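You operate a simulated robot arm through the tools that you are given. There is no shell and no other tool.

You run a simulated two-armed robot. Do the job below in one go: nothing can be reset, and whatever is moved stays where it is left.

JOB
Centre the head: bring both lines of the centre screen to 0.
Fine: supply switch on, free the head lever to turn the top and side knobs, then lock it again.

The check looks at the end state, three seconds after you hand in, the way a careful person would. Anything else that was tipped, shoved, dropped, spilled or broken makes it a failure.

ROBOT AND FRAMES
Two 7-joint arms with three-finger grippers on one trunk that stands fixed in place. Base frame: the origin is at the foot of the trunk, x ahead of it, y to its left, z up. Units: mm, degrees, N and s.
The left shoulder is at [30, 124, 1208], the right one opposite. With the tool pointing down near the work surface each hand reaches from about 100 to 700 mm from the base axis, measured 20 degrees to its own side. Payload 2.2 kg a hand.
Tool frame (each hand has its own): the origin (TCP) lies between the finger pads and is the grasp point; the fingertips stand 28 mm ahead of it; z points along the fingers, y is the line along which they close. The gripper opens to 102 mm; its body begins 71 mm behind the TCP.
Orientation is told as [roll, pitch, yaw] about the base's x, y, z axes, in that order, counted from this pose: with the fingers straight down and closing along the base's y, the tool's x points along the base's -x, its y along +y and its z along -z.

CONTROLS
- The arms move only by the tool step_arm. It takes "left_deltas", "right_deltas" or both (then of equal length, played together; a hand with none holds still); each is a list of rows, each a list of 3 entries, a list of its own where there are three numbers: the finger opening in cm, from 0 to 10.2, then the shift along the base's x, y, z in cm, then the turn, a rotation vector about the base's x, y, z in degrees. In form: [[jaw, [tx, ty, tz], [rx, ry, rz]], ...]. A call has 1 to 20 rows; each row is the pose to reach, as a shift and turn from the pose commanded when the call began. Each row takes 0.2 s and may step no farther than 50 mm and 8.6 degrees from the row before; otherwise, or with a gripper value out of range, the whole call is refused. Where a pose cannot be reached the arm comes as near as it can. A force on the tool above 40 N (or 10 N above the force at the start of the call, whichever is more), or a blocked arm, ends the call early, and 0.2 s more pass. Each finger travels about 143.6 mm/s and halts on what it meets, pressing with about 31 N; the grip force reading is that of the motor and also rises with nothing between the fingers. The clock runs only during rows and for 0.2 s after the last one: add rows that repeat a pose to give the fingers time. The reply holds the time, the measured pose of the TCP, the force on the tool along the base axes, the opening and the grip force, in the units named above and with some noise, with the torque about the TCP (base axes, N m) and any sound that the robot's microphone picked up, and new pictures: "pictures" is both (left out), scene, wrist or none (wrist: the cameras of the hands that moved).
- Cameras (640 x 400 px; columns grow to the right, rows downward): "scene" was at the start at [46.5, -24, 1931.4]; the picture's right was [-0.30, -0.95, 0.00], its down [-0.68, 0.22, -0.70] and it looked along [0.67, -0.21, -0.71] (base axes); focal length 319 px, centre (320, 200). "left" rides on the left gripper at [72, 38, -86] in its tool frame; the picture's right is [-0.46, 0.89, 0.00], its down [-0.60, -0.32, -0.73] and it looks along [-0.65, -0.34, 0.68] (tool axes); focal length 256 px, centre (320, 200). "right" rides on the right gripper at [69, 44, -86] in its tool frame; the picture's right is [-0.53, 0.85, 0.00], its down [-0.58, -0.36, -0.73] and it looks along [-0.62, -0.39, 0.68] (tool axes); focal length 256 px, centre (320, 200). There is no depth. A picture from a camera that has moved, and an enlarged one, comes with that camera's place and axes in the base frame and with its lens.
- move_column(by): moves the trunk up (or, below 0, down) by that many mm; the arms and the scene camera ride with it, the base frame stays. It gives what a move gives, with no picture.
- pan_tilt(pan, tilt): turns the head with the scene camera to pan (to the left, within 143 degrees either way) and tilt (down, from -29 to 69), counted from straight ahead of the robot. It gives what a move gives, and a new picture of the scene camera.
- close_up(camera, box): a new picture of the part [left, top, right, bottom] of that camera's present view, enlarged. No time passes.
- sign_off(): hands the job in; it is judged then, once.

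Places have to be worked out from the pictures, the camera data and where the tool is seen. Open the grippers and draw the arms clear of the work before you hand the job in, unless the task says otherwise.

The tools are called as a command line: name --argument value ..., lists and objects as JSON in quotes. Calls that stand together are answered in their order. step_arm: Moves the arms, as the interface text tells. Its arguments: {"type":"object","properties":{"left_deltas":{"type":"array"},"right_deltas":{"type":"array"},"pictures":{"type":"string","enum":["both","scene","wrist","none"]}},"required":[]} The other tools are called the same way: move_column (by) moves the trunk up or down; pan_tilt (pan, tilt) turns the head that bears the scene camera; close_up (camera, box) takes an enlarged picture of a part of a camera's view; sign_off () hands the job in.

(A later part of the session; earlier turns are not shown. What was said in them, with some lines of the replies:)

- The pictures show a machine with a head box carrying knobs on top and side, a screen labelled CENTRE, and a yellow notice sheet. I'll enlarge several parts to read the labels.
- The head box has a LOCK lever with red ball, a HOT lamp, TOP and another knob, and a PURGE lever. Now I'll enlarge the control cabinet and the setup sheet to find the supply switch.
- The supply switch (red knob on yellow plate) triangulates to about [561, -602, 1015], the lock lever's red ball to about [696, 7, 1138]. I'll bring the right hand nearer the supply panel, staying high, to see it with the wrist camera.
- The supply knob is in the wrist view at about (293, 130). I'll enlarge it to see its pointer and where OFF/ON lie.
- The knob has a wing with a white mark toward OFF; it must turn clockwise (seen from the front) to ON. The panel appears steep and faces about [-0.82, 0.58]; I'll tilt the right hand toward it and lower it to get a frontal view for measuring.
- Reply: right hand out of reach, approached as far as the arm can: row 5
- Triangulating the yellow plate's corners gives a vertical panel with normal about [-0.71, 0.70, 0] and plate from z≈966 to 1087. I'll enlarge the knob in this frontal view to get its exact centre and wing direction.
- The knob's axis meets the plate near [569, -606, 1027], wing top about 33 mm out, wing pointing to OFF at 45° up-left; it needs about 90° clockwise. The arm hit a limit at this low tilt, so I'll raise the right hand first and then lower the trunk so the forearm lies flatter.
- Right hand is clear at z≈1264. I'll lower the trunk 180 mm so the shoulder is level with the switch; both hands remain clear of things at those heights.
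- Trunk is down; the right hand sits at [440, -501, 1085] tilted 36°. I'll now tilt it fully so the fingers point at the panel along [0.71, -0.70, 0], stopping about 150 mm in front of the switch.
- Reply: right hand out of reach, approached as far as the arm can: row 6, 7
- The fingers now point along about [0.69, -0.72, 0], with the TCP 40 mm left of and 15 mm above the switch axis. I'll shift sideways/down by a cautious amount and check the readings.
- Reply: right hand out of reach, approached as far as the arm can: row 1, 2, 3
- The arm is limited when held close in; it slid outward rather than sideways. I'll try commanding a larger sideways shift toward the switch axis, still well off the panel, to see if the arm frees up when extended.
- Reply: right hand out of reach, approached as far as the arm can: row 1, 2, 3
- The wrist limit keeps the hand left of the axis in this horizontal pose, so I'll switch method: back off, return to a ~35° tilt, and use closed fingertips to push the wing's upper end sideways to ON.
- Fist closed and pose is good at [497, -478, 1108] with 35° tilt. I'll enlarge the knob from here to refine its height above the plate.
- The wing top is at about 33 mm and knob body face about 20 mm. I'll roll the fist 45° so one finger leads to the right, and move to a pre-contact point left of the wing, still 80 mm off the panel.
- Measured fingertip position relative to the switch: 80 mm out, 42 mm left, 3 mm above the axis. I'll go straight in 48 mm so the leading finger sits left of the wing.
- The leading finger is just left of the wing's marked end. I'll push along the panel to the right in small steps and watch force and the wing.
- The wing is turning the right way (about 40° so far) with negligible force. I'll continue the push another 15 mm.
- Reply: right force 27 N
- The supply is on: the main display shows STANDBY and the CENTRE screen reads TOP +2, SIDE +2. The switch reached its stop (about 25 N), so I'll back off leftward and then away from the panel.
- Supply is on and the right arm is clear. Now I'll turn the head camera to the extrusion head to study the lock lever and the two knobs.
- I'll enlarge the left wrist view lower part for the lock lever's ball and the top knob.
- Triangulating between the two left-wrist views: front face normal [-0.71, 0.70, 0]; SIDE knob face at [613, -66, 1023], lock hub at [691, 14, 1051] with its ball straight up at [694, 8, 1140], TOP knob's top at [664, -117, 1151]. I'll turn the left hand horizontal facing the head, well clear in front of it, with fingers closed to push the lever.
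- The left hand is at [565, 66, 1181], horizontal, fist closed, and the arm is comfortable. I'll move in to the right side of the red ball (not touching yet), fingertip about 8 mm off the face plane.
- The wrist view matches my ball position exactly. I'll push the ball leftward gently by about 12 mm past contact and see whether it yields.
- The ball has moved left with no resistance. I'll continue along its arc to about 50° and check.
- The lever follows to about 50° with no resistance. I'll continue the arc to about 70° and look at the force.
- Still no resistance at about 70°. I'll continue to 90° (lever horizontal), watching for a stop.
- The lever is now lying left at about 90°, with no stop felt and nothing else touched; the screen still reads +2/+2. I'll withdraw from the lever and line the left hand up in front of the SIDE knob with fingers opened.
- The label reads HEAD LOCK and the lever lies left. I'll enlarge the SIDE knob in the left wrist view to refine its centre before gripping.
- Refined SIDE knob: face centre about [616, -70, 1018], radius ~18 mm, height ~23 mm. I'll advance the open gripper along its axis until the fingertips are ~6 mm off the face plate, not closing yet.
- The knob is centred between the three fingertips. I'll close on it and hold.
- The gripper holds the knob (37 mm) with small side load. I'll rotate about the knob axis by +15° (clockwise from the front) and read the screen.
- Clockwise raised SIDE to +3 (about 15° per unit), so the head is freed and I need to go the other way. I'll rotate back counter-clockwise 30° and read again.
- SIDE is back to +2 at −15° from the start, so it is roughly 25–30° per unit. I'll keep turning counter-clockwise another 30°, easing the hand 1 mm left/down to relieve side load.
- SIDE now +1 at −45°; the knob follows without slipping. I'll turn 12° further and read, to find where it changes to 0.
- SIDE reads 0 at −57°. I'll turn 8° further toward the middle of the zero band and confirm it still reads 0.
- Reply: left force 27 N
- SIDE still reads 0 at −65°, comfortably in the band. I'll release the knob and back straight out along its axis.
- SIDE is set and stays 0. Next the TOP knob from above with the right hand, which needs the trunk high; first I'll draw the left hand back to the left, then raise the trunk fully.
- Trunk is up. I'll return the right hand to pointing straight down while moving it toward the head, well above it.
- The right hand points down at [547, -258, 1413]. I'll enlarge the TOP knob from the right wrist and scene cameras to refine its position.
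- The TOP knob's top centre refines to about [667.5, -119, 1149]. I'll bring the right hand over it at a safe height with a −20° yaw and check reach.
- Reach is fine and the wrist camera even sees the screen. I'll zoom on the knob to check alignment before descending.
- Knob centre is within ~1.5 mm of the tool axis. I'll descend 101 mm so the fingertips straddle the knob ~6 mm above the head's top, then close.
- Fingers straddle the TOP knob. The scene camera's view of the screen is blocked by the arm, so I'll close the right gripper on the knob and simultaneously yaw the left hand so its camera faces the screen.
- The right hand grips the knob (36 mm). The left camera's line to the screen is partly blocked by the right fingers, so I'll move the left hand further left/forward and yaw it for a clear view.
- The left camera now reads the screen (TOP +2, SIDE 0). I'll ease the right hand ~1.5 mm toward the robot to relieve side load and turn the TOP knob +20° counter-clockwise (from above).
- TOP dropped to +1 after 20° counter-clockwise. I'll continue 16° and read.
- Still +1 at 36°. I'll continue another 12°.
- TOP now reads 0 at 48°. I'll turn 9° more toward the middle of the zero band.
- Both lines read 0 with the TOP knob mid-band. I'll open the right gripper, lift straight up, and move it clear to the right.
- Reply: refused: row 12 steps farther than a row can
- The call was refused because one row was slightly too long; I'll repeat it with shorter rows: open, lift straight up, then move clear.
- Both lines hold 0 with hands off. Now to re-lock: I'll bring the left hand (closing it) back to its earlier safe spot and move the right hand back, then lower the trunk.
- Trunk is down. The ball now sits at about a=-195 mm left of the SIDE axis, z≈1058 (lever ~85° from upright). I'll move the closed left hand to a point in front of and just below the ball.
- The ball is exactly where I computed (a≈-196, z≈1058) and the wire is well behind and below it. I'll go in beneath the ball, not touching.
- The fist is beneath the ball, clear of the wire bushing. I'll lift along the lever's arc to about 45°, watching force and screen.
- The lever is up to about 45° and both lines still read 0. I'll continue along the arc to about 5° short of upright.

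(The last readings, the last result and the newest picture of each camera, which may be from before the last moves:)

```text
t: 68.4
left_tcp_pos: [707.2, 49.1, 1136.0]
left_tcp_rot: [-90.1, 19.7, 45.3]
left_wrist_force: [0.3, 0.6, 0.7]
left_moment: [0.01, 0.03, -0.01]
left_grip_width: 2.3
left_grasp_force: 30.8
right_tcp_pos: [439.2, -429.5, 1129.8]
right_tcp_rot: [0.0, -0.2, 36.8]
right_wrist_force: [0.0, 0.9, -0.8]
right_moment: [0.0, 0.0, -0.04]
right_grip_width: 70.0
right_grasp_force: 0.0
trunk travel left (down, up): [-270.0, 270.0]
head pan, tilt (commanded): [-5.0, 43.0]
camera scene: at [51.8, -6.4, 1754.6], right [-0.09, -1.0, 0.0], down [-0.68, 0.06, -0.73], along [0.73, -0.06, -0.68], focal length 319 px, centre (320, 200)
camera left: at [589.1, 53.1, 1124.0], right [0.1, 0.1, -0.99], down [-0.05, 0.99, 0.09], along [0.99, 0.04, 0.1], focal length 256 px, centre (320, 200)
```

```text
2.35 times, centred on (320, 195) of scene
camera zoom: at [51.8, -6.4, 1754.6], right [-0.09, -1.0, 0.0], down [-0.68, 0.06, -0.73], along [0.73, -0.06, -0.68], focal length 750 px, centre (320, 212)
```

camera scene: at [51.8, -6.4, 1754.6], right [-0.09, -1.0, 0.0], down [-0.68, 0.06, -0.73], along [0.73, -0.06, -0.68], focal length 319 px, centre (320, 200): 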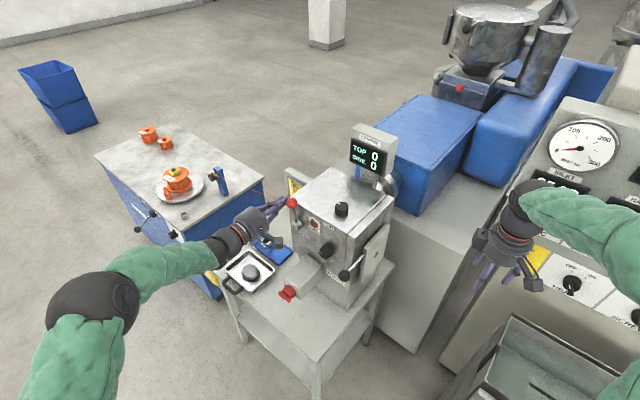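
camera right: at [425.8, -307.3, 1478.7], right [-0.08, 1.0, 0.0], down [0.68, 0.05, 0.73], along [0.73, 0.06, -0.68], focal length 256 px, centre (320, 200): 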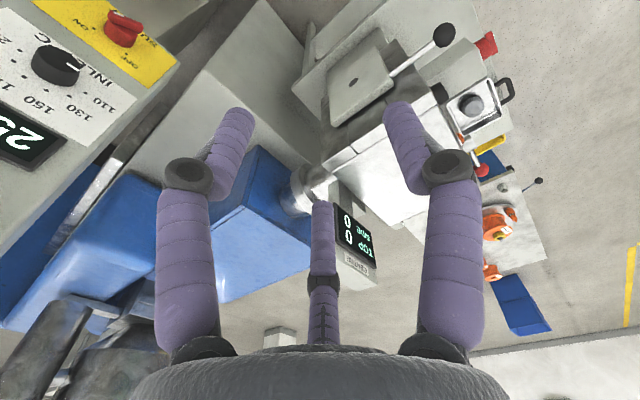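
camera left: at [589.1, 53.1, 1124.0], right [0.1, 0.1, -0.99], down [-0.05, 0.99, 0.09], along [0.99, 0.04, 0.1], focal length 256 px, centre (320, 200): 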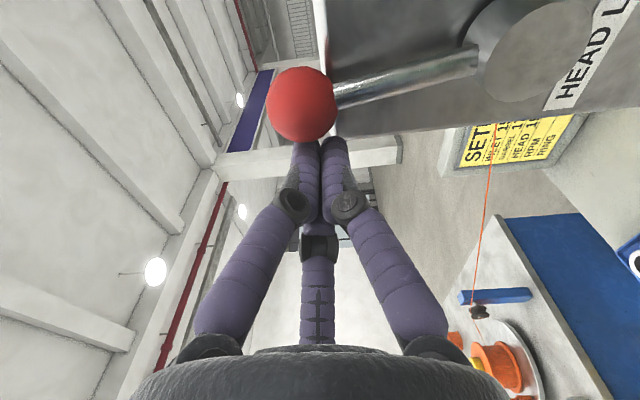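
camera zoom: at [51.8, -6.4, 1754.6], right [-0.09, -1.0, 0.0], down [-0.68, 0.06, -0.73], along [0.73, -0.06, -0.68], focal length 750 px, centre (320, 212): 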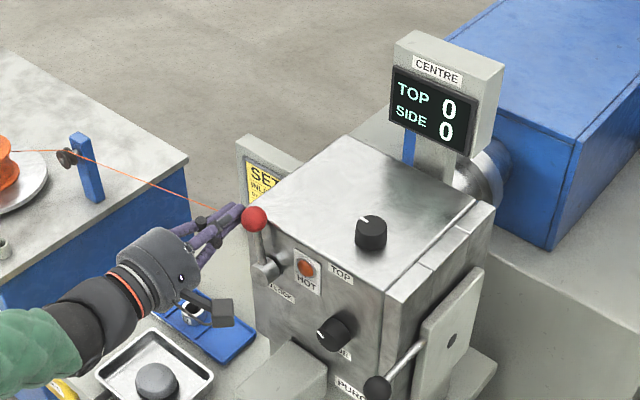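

The ball is about 9 mm short of its original upright position. I'll push it the rest of the way in small steps, plus 3 mm, to feel for its end stop.

step_arm --left_deltas '[[0, [-0.28, -0.28, 0.1], [0, 0, 0]], [0, [-0.56, -0.57, 0.15], [0, 0, 0]], [0, [-0.7, -0.71, 0.2], [0, 0, 0]], [0, [-0.85, -0.86, 0.2], [0, 0, 0]], [0, [-0.85, -0.86, 0.2], [0, 0, 0]]]' --pictures "both"

close_up --camera "scene" --box '[220, 110, 420, 280]'

```text
t: 69.6
left_tcp_pos: [697.7, 41.2, 1137.5]
left_tcp_rot: [-90.0, 19.8, 45.3]
left_wrist_force: [0.7, 0.9, 0.8]
left_moment: [0.01, 0.01, 0.0]
left_grip_width: 2.0
left_grasp_force: 30.8
right_tcp_pos: [439.0, -429.7, 1130.4]
right_tcp_rot: [-0.1, -0.2, 36.9]
right_wrist_force: [1.0, -0.1, 0.0]
right_moment: [0.01, -0.02, 0.0]
right_grip_width: 70.0
right_grasp_force: 0.0
trunk travel left (down, up): [-270.0, 270.0]
head pan, tilt (commanded): [-5.0, 43.0]
camera scene: at [51.7, -6.3, 1754.6], right [-0.09, -1.0, 0.0], down [-0.68, 0.06, -0.73], along [0.73, -0.06, -0.68], focal length 319 px, centre (320, 200)
camera left: at [580.5, 45.0, 1126.3], right [0.1, 0.1, -0.99], down [-0.05, 0.99, 0.09], along [0.99, 0.04, 0.1], focal length 256 px, centre (320, 200)
```

scene: 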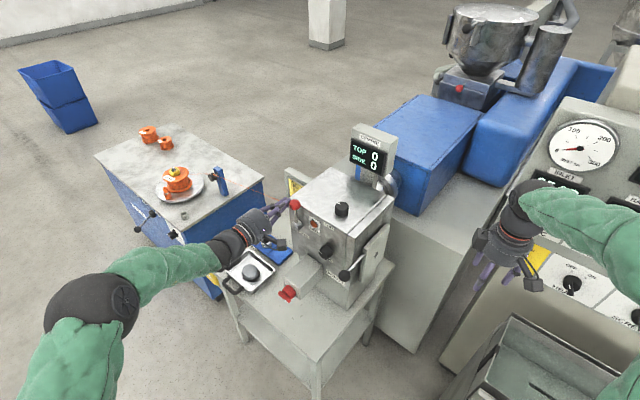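
left: 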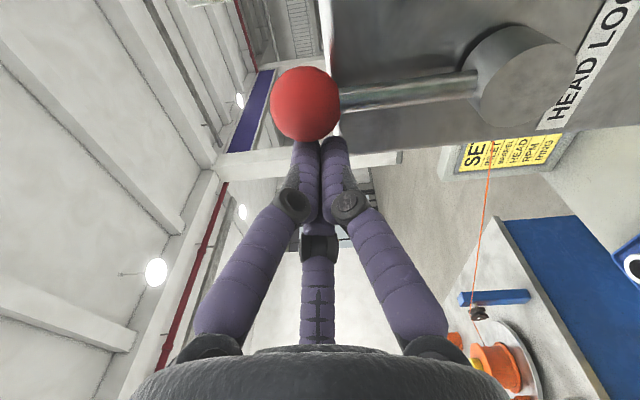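

```text
2.35 times, centred on (320, 195) of scene
camera zoom: at [51.7, -6.3, 1754.6], right [-0.09, -1.0, 0.0], down [-0.68, 0.06, -0.73], along [0.73, -0.06, -0.68], focal length 750 px, centre (320, 212)
```

zoom: 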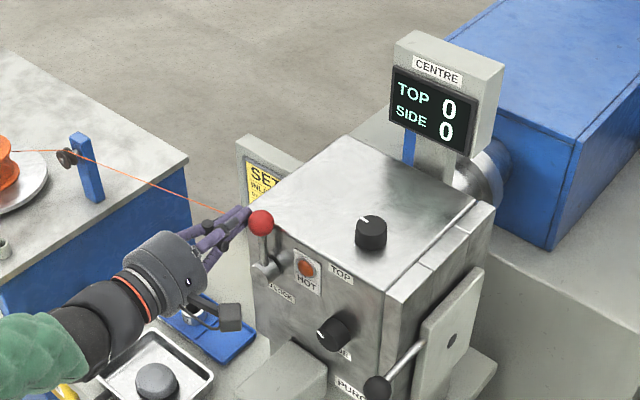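

The ball is back at exactly its original place (upright) and no stop has been felt yet; the screen reads 0/0. I'll press 2–3 mm further gently to confirm it is seated.

step_arm --left_deltas '[[0, [-0.1, -0.1, 0], [0, 0, 0]], [0, [-0.2, -0.2, 0], [0, 0, 0]], [0, [-0.2, -0.2, 0], [0, 0, 0]]]' --pictures "wrist"

close_up --camera "scene" --box '[220, 110, 420, 280]'

```text
t: 70.4
left_tcp_pos: [698.0, 41.0, 1137.7]
left_tcp_rot: [-90.2, 19.9, 45.4]
left_wrist_force: [5.5, 7.6, 5.2]
left_moment: [-0.06, 0.04, 0.21]
left_grip_width: 2.2
left_grasp_force: 30.9
right_tcp_pos: [439.8, -428.6, 1129.6]
right_tcp_rot: [0.0, -0.2, 36.9]
right_wrist_force: [-0.4, 0.4, -0.9]
right_moment: [-0.01, 0.0, -0.01]
right_grip_width: 70.2
right_grasp_force: 0.1
trunk travel left (down, up): [-270.0, 270.0]
head pan, tilt (commanded): [-5.0, 43.0]
camera left: at [580.3, 44.5, 1125.9], right [0.1, 0.1, -0.99], down [-0.05, 0.99, 0.09], along [0.99, 0.04, 0.1], focal length 256 px, centre (320, 200)
```

left: 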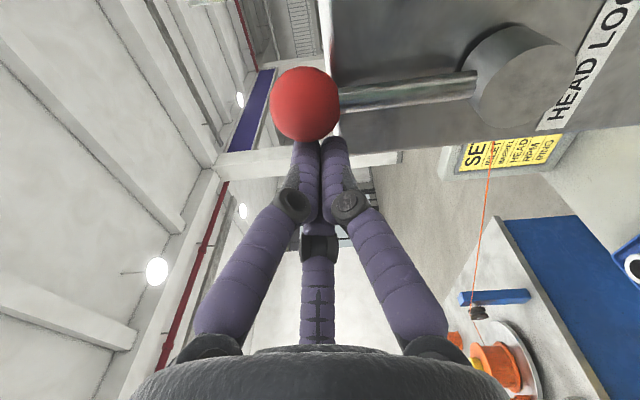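

```text
2.35 times, centred on (320, 195) of scene
camera zoom: at [52.3, -5.3, 1754.6], right [-0.09, -1.0, 0.0], down [-0.68, 0.06, -0.73], along [0.73, -0.06, -0.68], focal length 750 px, centre (320, 212)
```

zoom: 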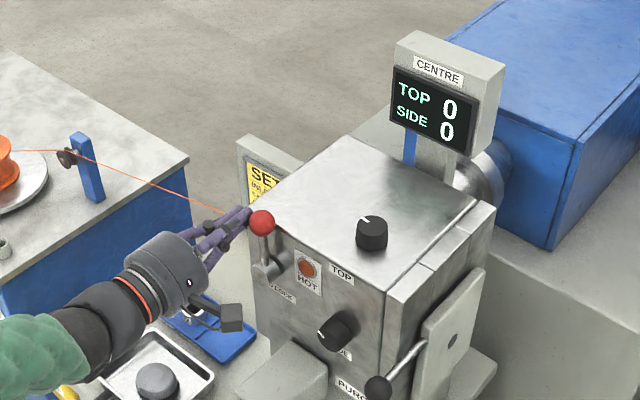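

A firm stop (about 10 N, no further motion) confirms the lever is seated in its locked position, with 0/0 showing. I'll ease off to the left, back straight out, and open the hand.

step_arm --left_deltas '[[0, [0.4, 0.4, 0], [0, 0, 0]], [0, [0.7, 0.7, 0], [0, 0, 0]], [0, [-1.9, 3.3, 0], [0, 0, 0]], [0, [-4.6, 6.0, 0.5], [0, 0, 0]], [0, [-7.6, 9.0, 1], [0, 0, 0]], [0, [-10.6, 11.0, 2], [0, 0, 0]], [2, [-13.6, 12.5, 3], [0, 0, 0]], [4, [-17, 13.5, 4], [0, 0, 0]], [6, [-20.5, 14.5, 5], [0, 0, 0]], [8, [-24, 15, 6], [0, 0, 0]], [10, [-27, 15, 7], [0, 0, 0]], [10, [-27, 15, 7], [0, 0, 0]]]' --pictures "both"

close_up --camera "scene" --box '[220, 110, 420, 280]'

```text
t: 73.0
left_tcp_pos: [425.0, 188.9, 1202.6]
left_tcp_rot: [-89.9, 19.8, 45.3]
left_wrist_force: [0.2, -0.4, -0.6]
left_moment: [-0.02, -0.01, 0.0]
left_grip_width: 99.9
left_grasp_force: 0.1
right_tcp_pos: [440.7, -428.9, 1129.2]
right_tcp_rot: [0.0, -0.1, 36.9]
right_wrist_force: [0.2, -0.1, -0.4]
right_moment: [0.0, -0.01, 0.02]
right_grip_width: 70.1
right_grasp_force: 0.1
trunk travel left (down, up): [-270.0, 270.0]
head pan, tilt (commanded): [-5.0, 43.0]
camera scene: at [52.5, -6.1, 1754.6], right [-0.09, -1.0, 0.0], down [-0.68, 0.06, -0.73], along [0.73, -0.06, -0.68], focal length 319 px, centre (320, 200)
camera left: at [307.7, 192.9, 1191.9], right [0.1, 0.1, -0.99], down [-0.05, 0.99, 0.09], along [0.99, 0.04, 0.1], focal length 256 px, centre (320, 200)
```

scene: 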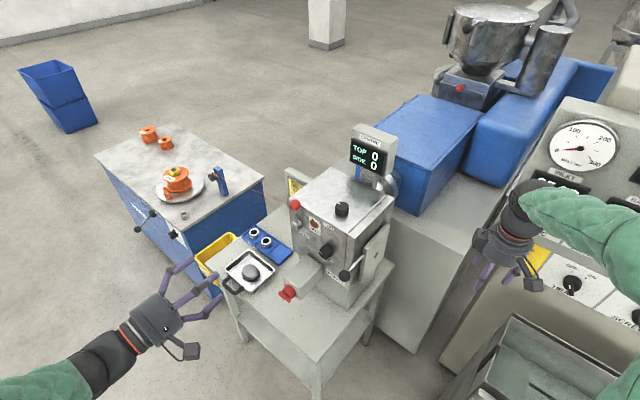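
left: 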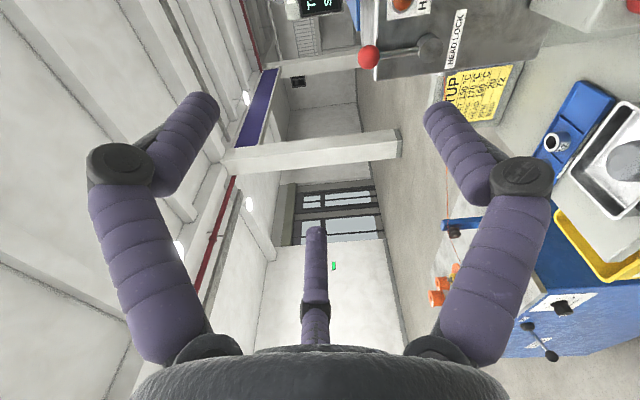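

```text
2.35 times, centred on (320, 195) of scene
camera zoom: at [52.5, -6.1, 1754.6], right [-0.09, -1.0, 0.0], down [-0.68, 0.06, -0.73], along [0.73, -0.06, -0.68], focal length 750 px, centre (320, 212)
```

zoom: 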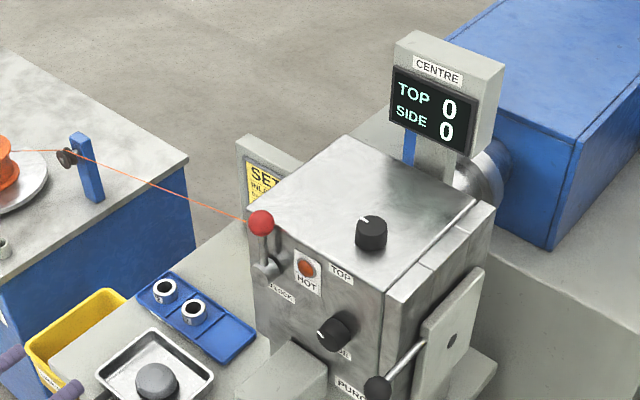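

The lever stands upright in the locked position and TOP 0 / SIDE 0 hold. I'll open the right hand fully, lift it back from the panel, and check the panel once more.

step_arm --right_deltas '[[8, [-2, 1, 3], [0, 0, 0]], [10, [-4, 2, 6], [0, 0, 0]], [10, [-6, 3, 9], [0, 0, 0]], [10, [-8, 4, 12], [0, 0, 0]], [10, [-8, 4, 12], [0, 0, 0]]]' --pictures "none"

pan_tilt --pan -22 --tilt 40

close_up --camera "scene" --box '[200, 100, 420, 280]'

close_up --camera "scene" --box '[380, 80, 640, 300]'

```text
t: 74.2
left_tcp_pos: [425.7, 188.7, 1203.2]
left_tcp_rot: [-90.0, 19.8, 45.3]
left_wrist_force: [0.1, 0.0, -0.2]
left_moment: [0.0, 0.01, 0.0]
left_grip_width: 99.9
left_grasp_force: 0.1
right_tcp_pos: [357.0, -388.6, 1252.5]
right_tcp_rot: [0.2, -0.2, 36.9]
right_wrist_force: [0.7, -0.7, -0.3]
right_moment: [0.04, -0.01, -0.01]
right_grip_width: 99.8
right_grasp_force: 0.1
trunk travel left (down, up): [-270.0, 270.0]
head pan, tilt (commanded): [-5.0, 43.0]
```

```text
t: 75.0
left_tcp_pos: [425.0, 189.2, 1204.1]
left_tcp_rot: [-90.0, 19.9, 45.3]
left_wrist_force: [-0.3, -0.8, 0.4]
left_moment: [-0.01, 0.01, 0.02]
left_grip_width: 100.0
left_grasp_force: 0.0
right_tcp_pos: [357.0, -388.8, 1252.3]
right_tcp_rot: [0.0, -0.2, 37.0]
right_wrist_force: [-0.1, -0.1, 1.0]
right_moment: [0.0, 0.04, -0.01]
right_grip_width: 99.9
right_grasp_force: 0.1
trunk travel left (down, up): [-270.0, 270.0]
head pan, tilt (commanded): [-22.0, 40.0]
camera scene: at [48.0, -31.1, 1759.0], right [-0.37, -0.93, 0.0], down [-0.6, 0.24, -0.77], along [0.71, -0.29, -0.64], focal length 319 px, centre (320, 200)
```

scene: 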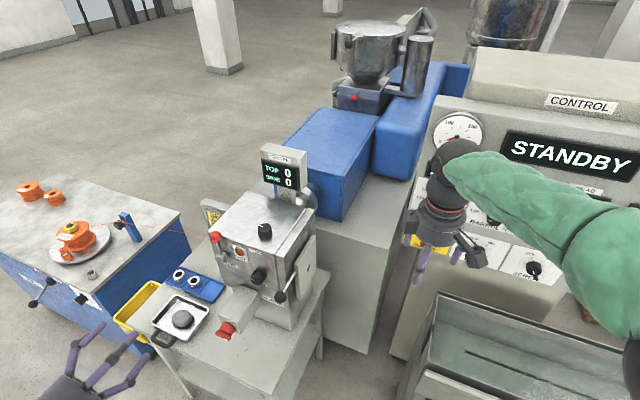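

```text
2.22 times, centred on (310, 190) of scene
camera zoom: at [48.0, -31.1, 1759.0], right [-0.37, -0.93, 0.0], down [-0.6, 0.24, -0.77], along [0.71, -0.29, -0.64], focal length 709 px, centre (342, 222)
```

zoom: 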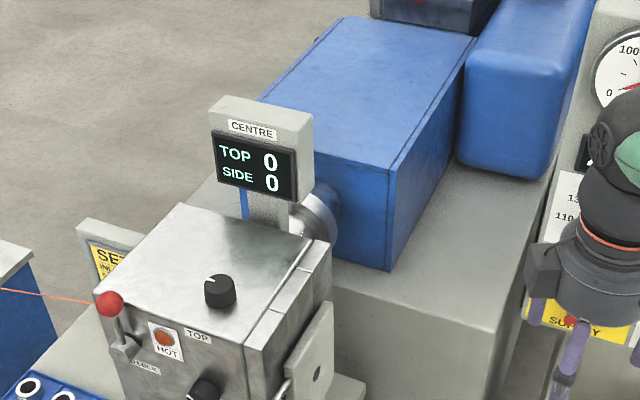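

```text
1.82 times, centred on (510, 190) of scene
camera zoom: at [48.0, -31.1, 1759.0], right [-0.37, -0.93, 0.0], down [-0.6, 0.24, -0.77], along [0.71, -0.29, -0.64], focal length 580 px, centre (-26, 218)
```

zoom: 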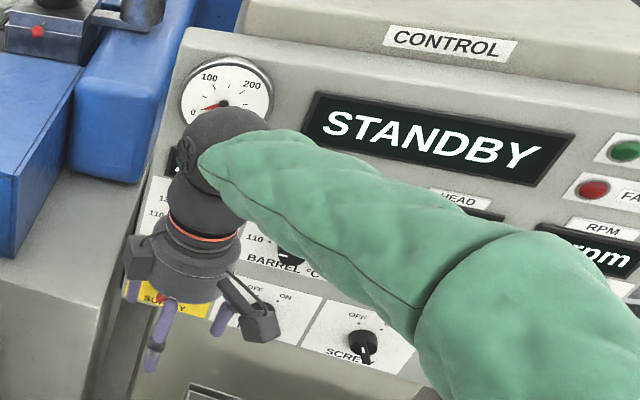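

The panel shows STANDBY with supply on, heat and screw still off. The lever is locked, both screen lines read 0, and both grippers are open and clear of the work, so I'm handing in.

sign_off

```text
The job is handed in.
```

The head is centred: both lines of the CENTRE screen (TOP and SIDE) read 0. They stayed at 0 after I locked the head lever again and drew both hands clear.

- **Supply:** I turned the switch on and left it on. The main display shows STANDBY, and heat and screw are still off.
- **Knobs:** Both lines started at +2. I turned each knob counter-clockwise until its line read 0, then a little further so it sits well inside the zero range.
- **Head lever:** I swung it down to the left to free the head, then raised it to its original upright position against its stop.
- **Surroundings:** I saw nothing else moved or touched in the last pictures. The wire, rings, tray and purge lever are where they were.
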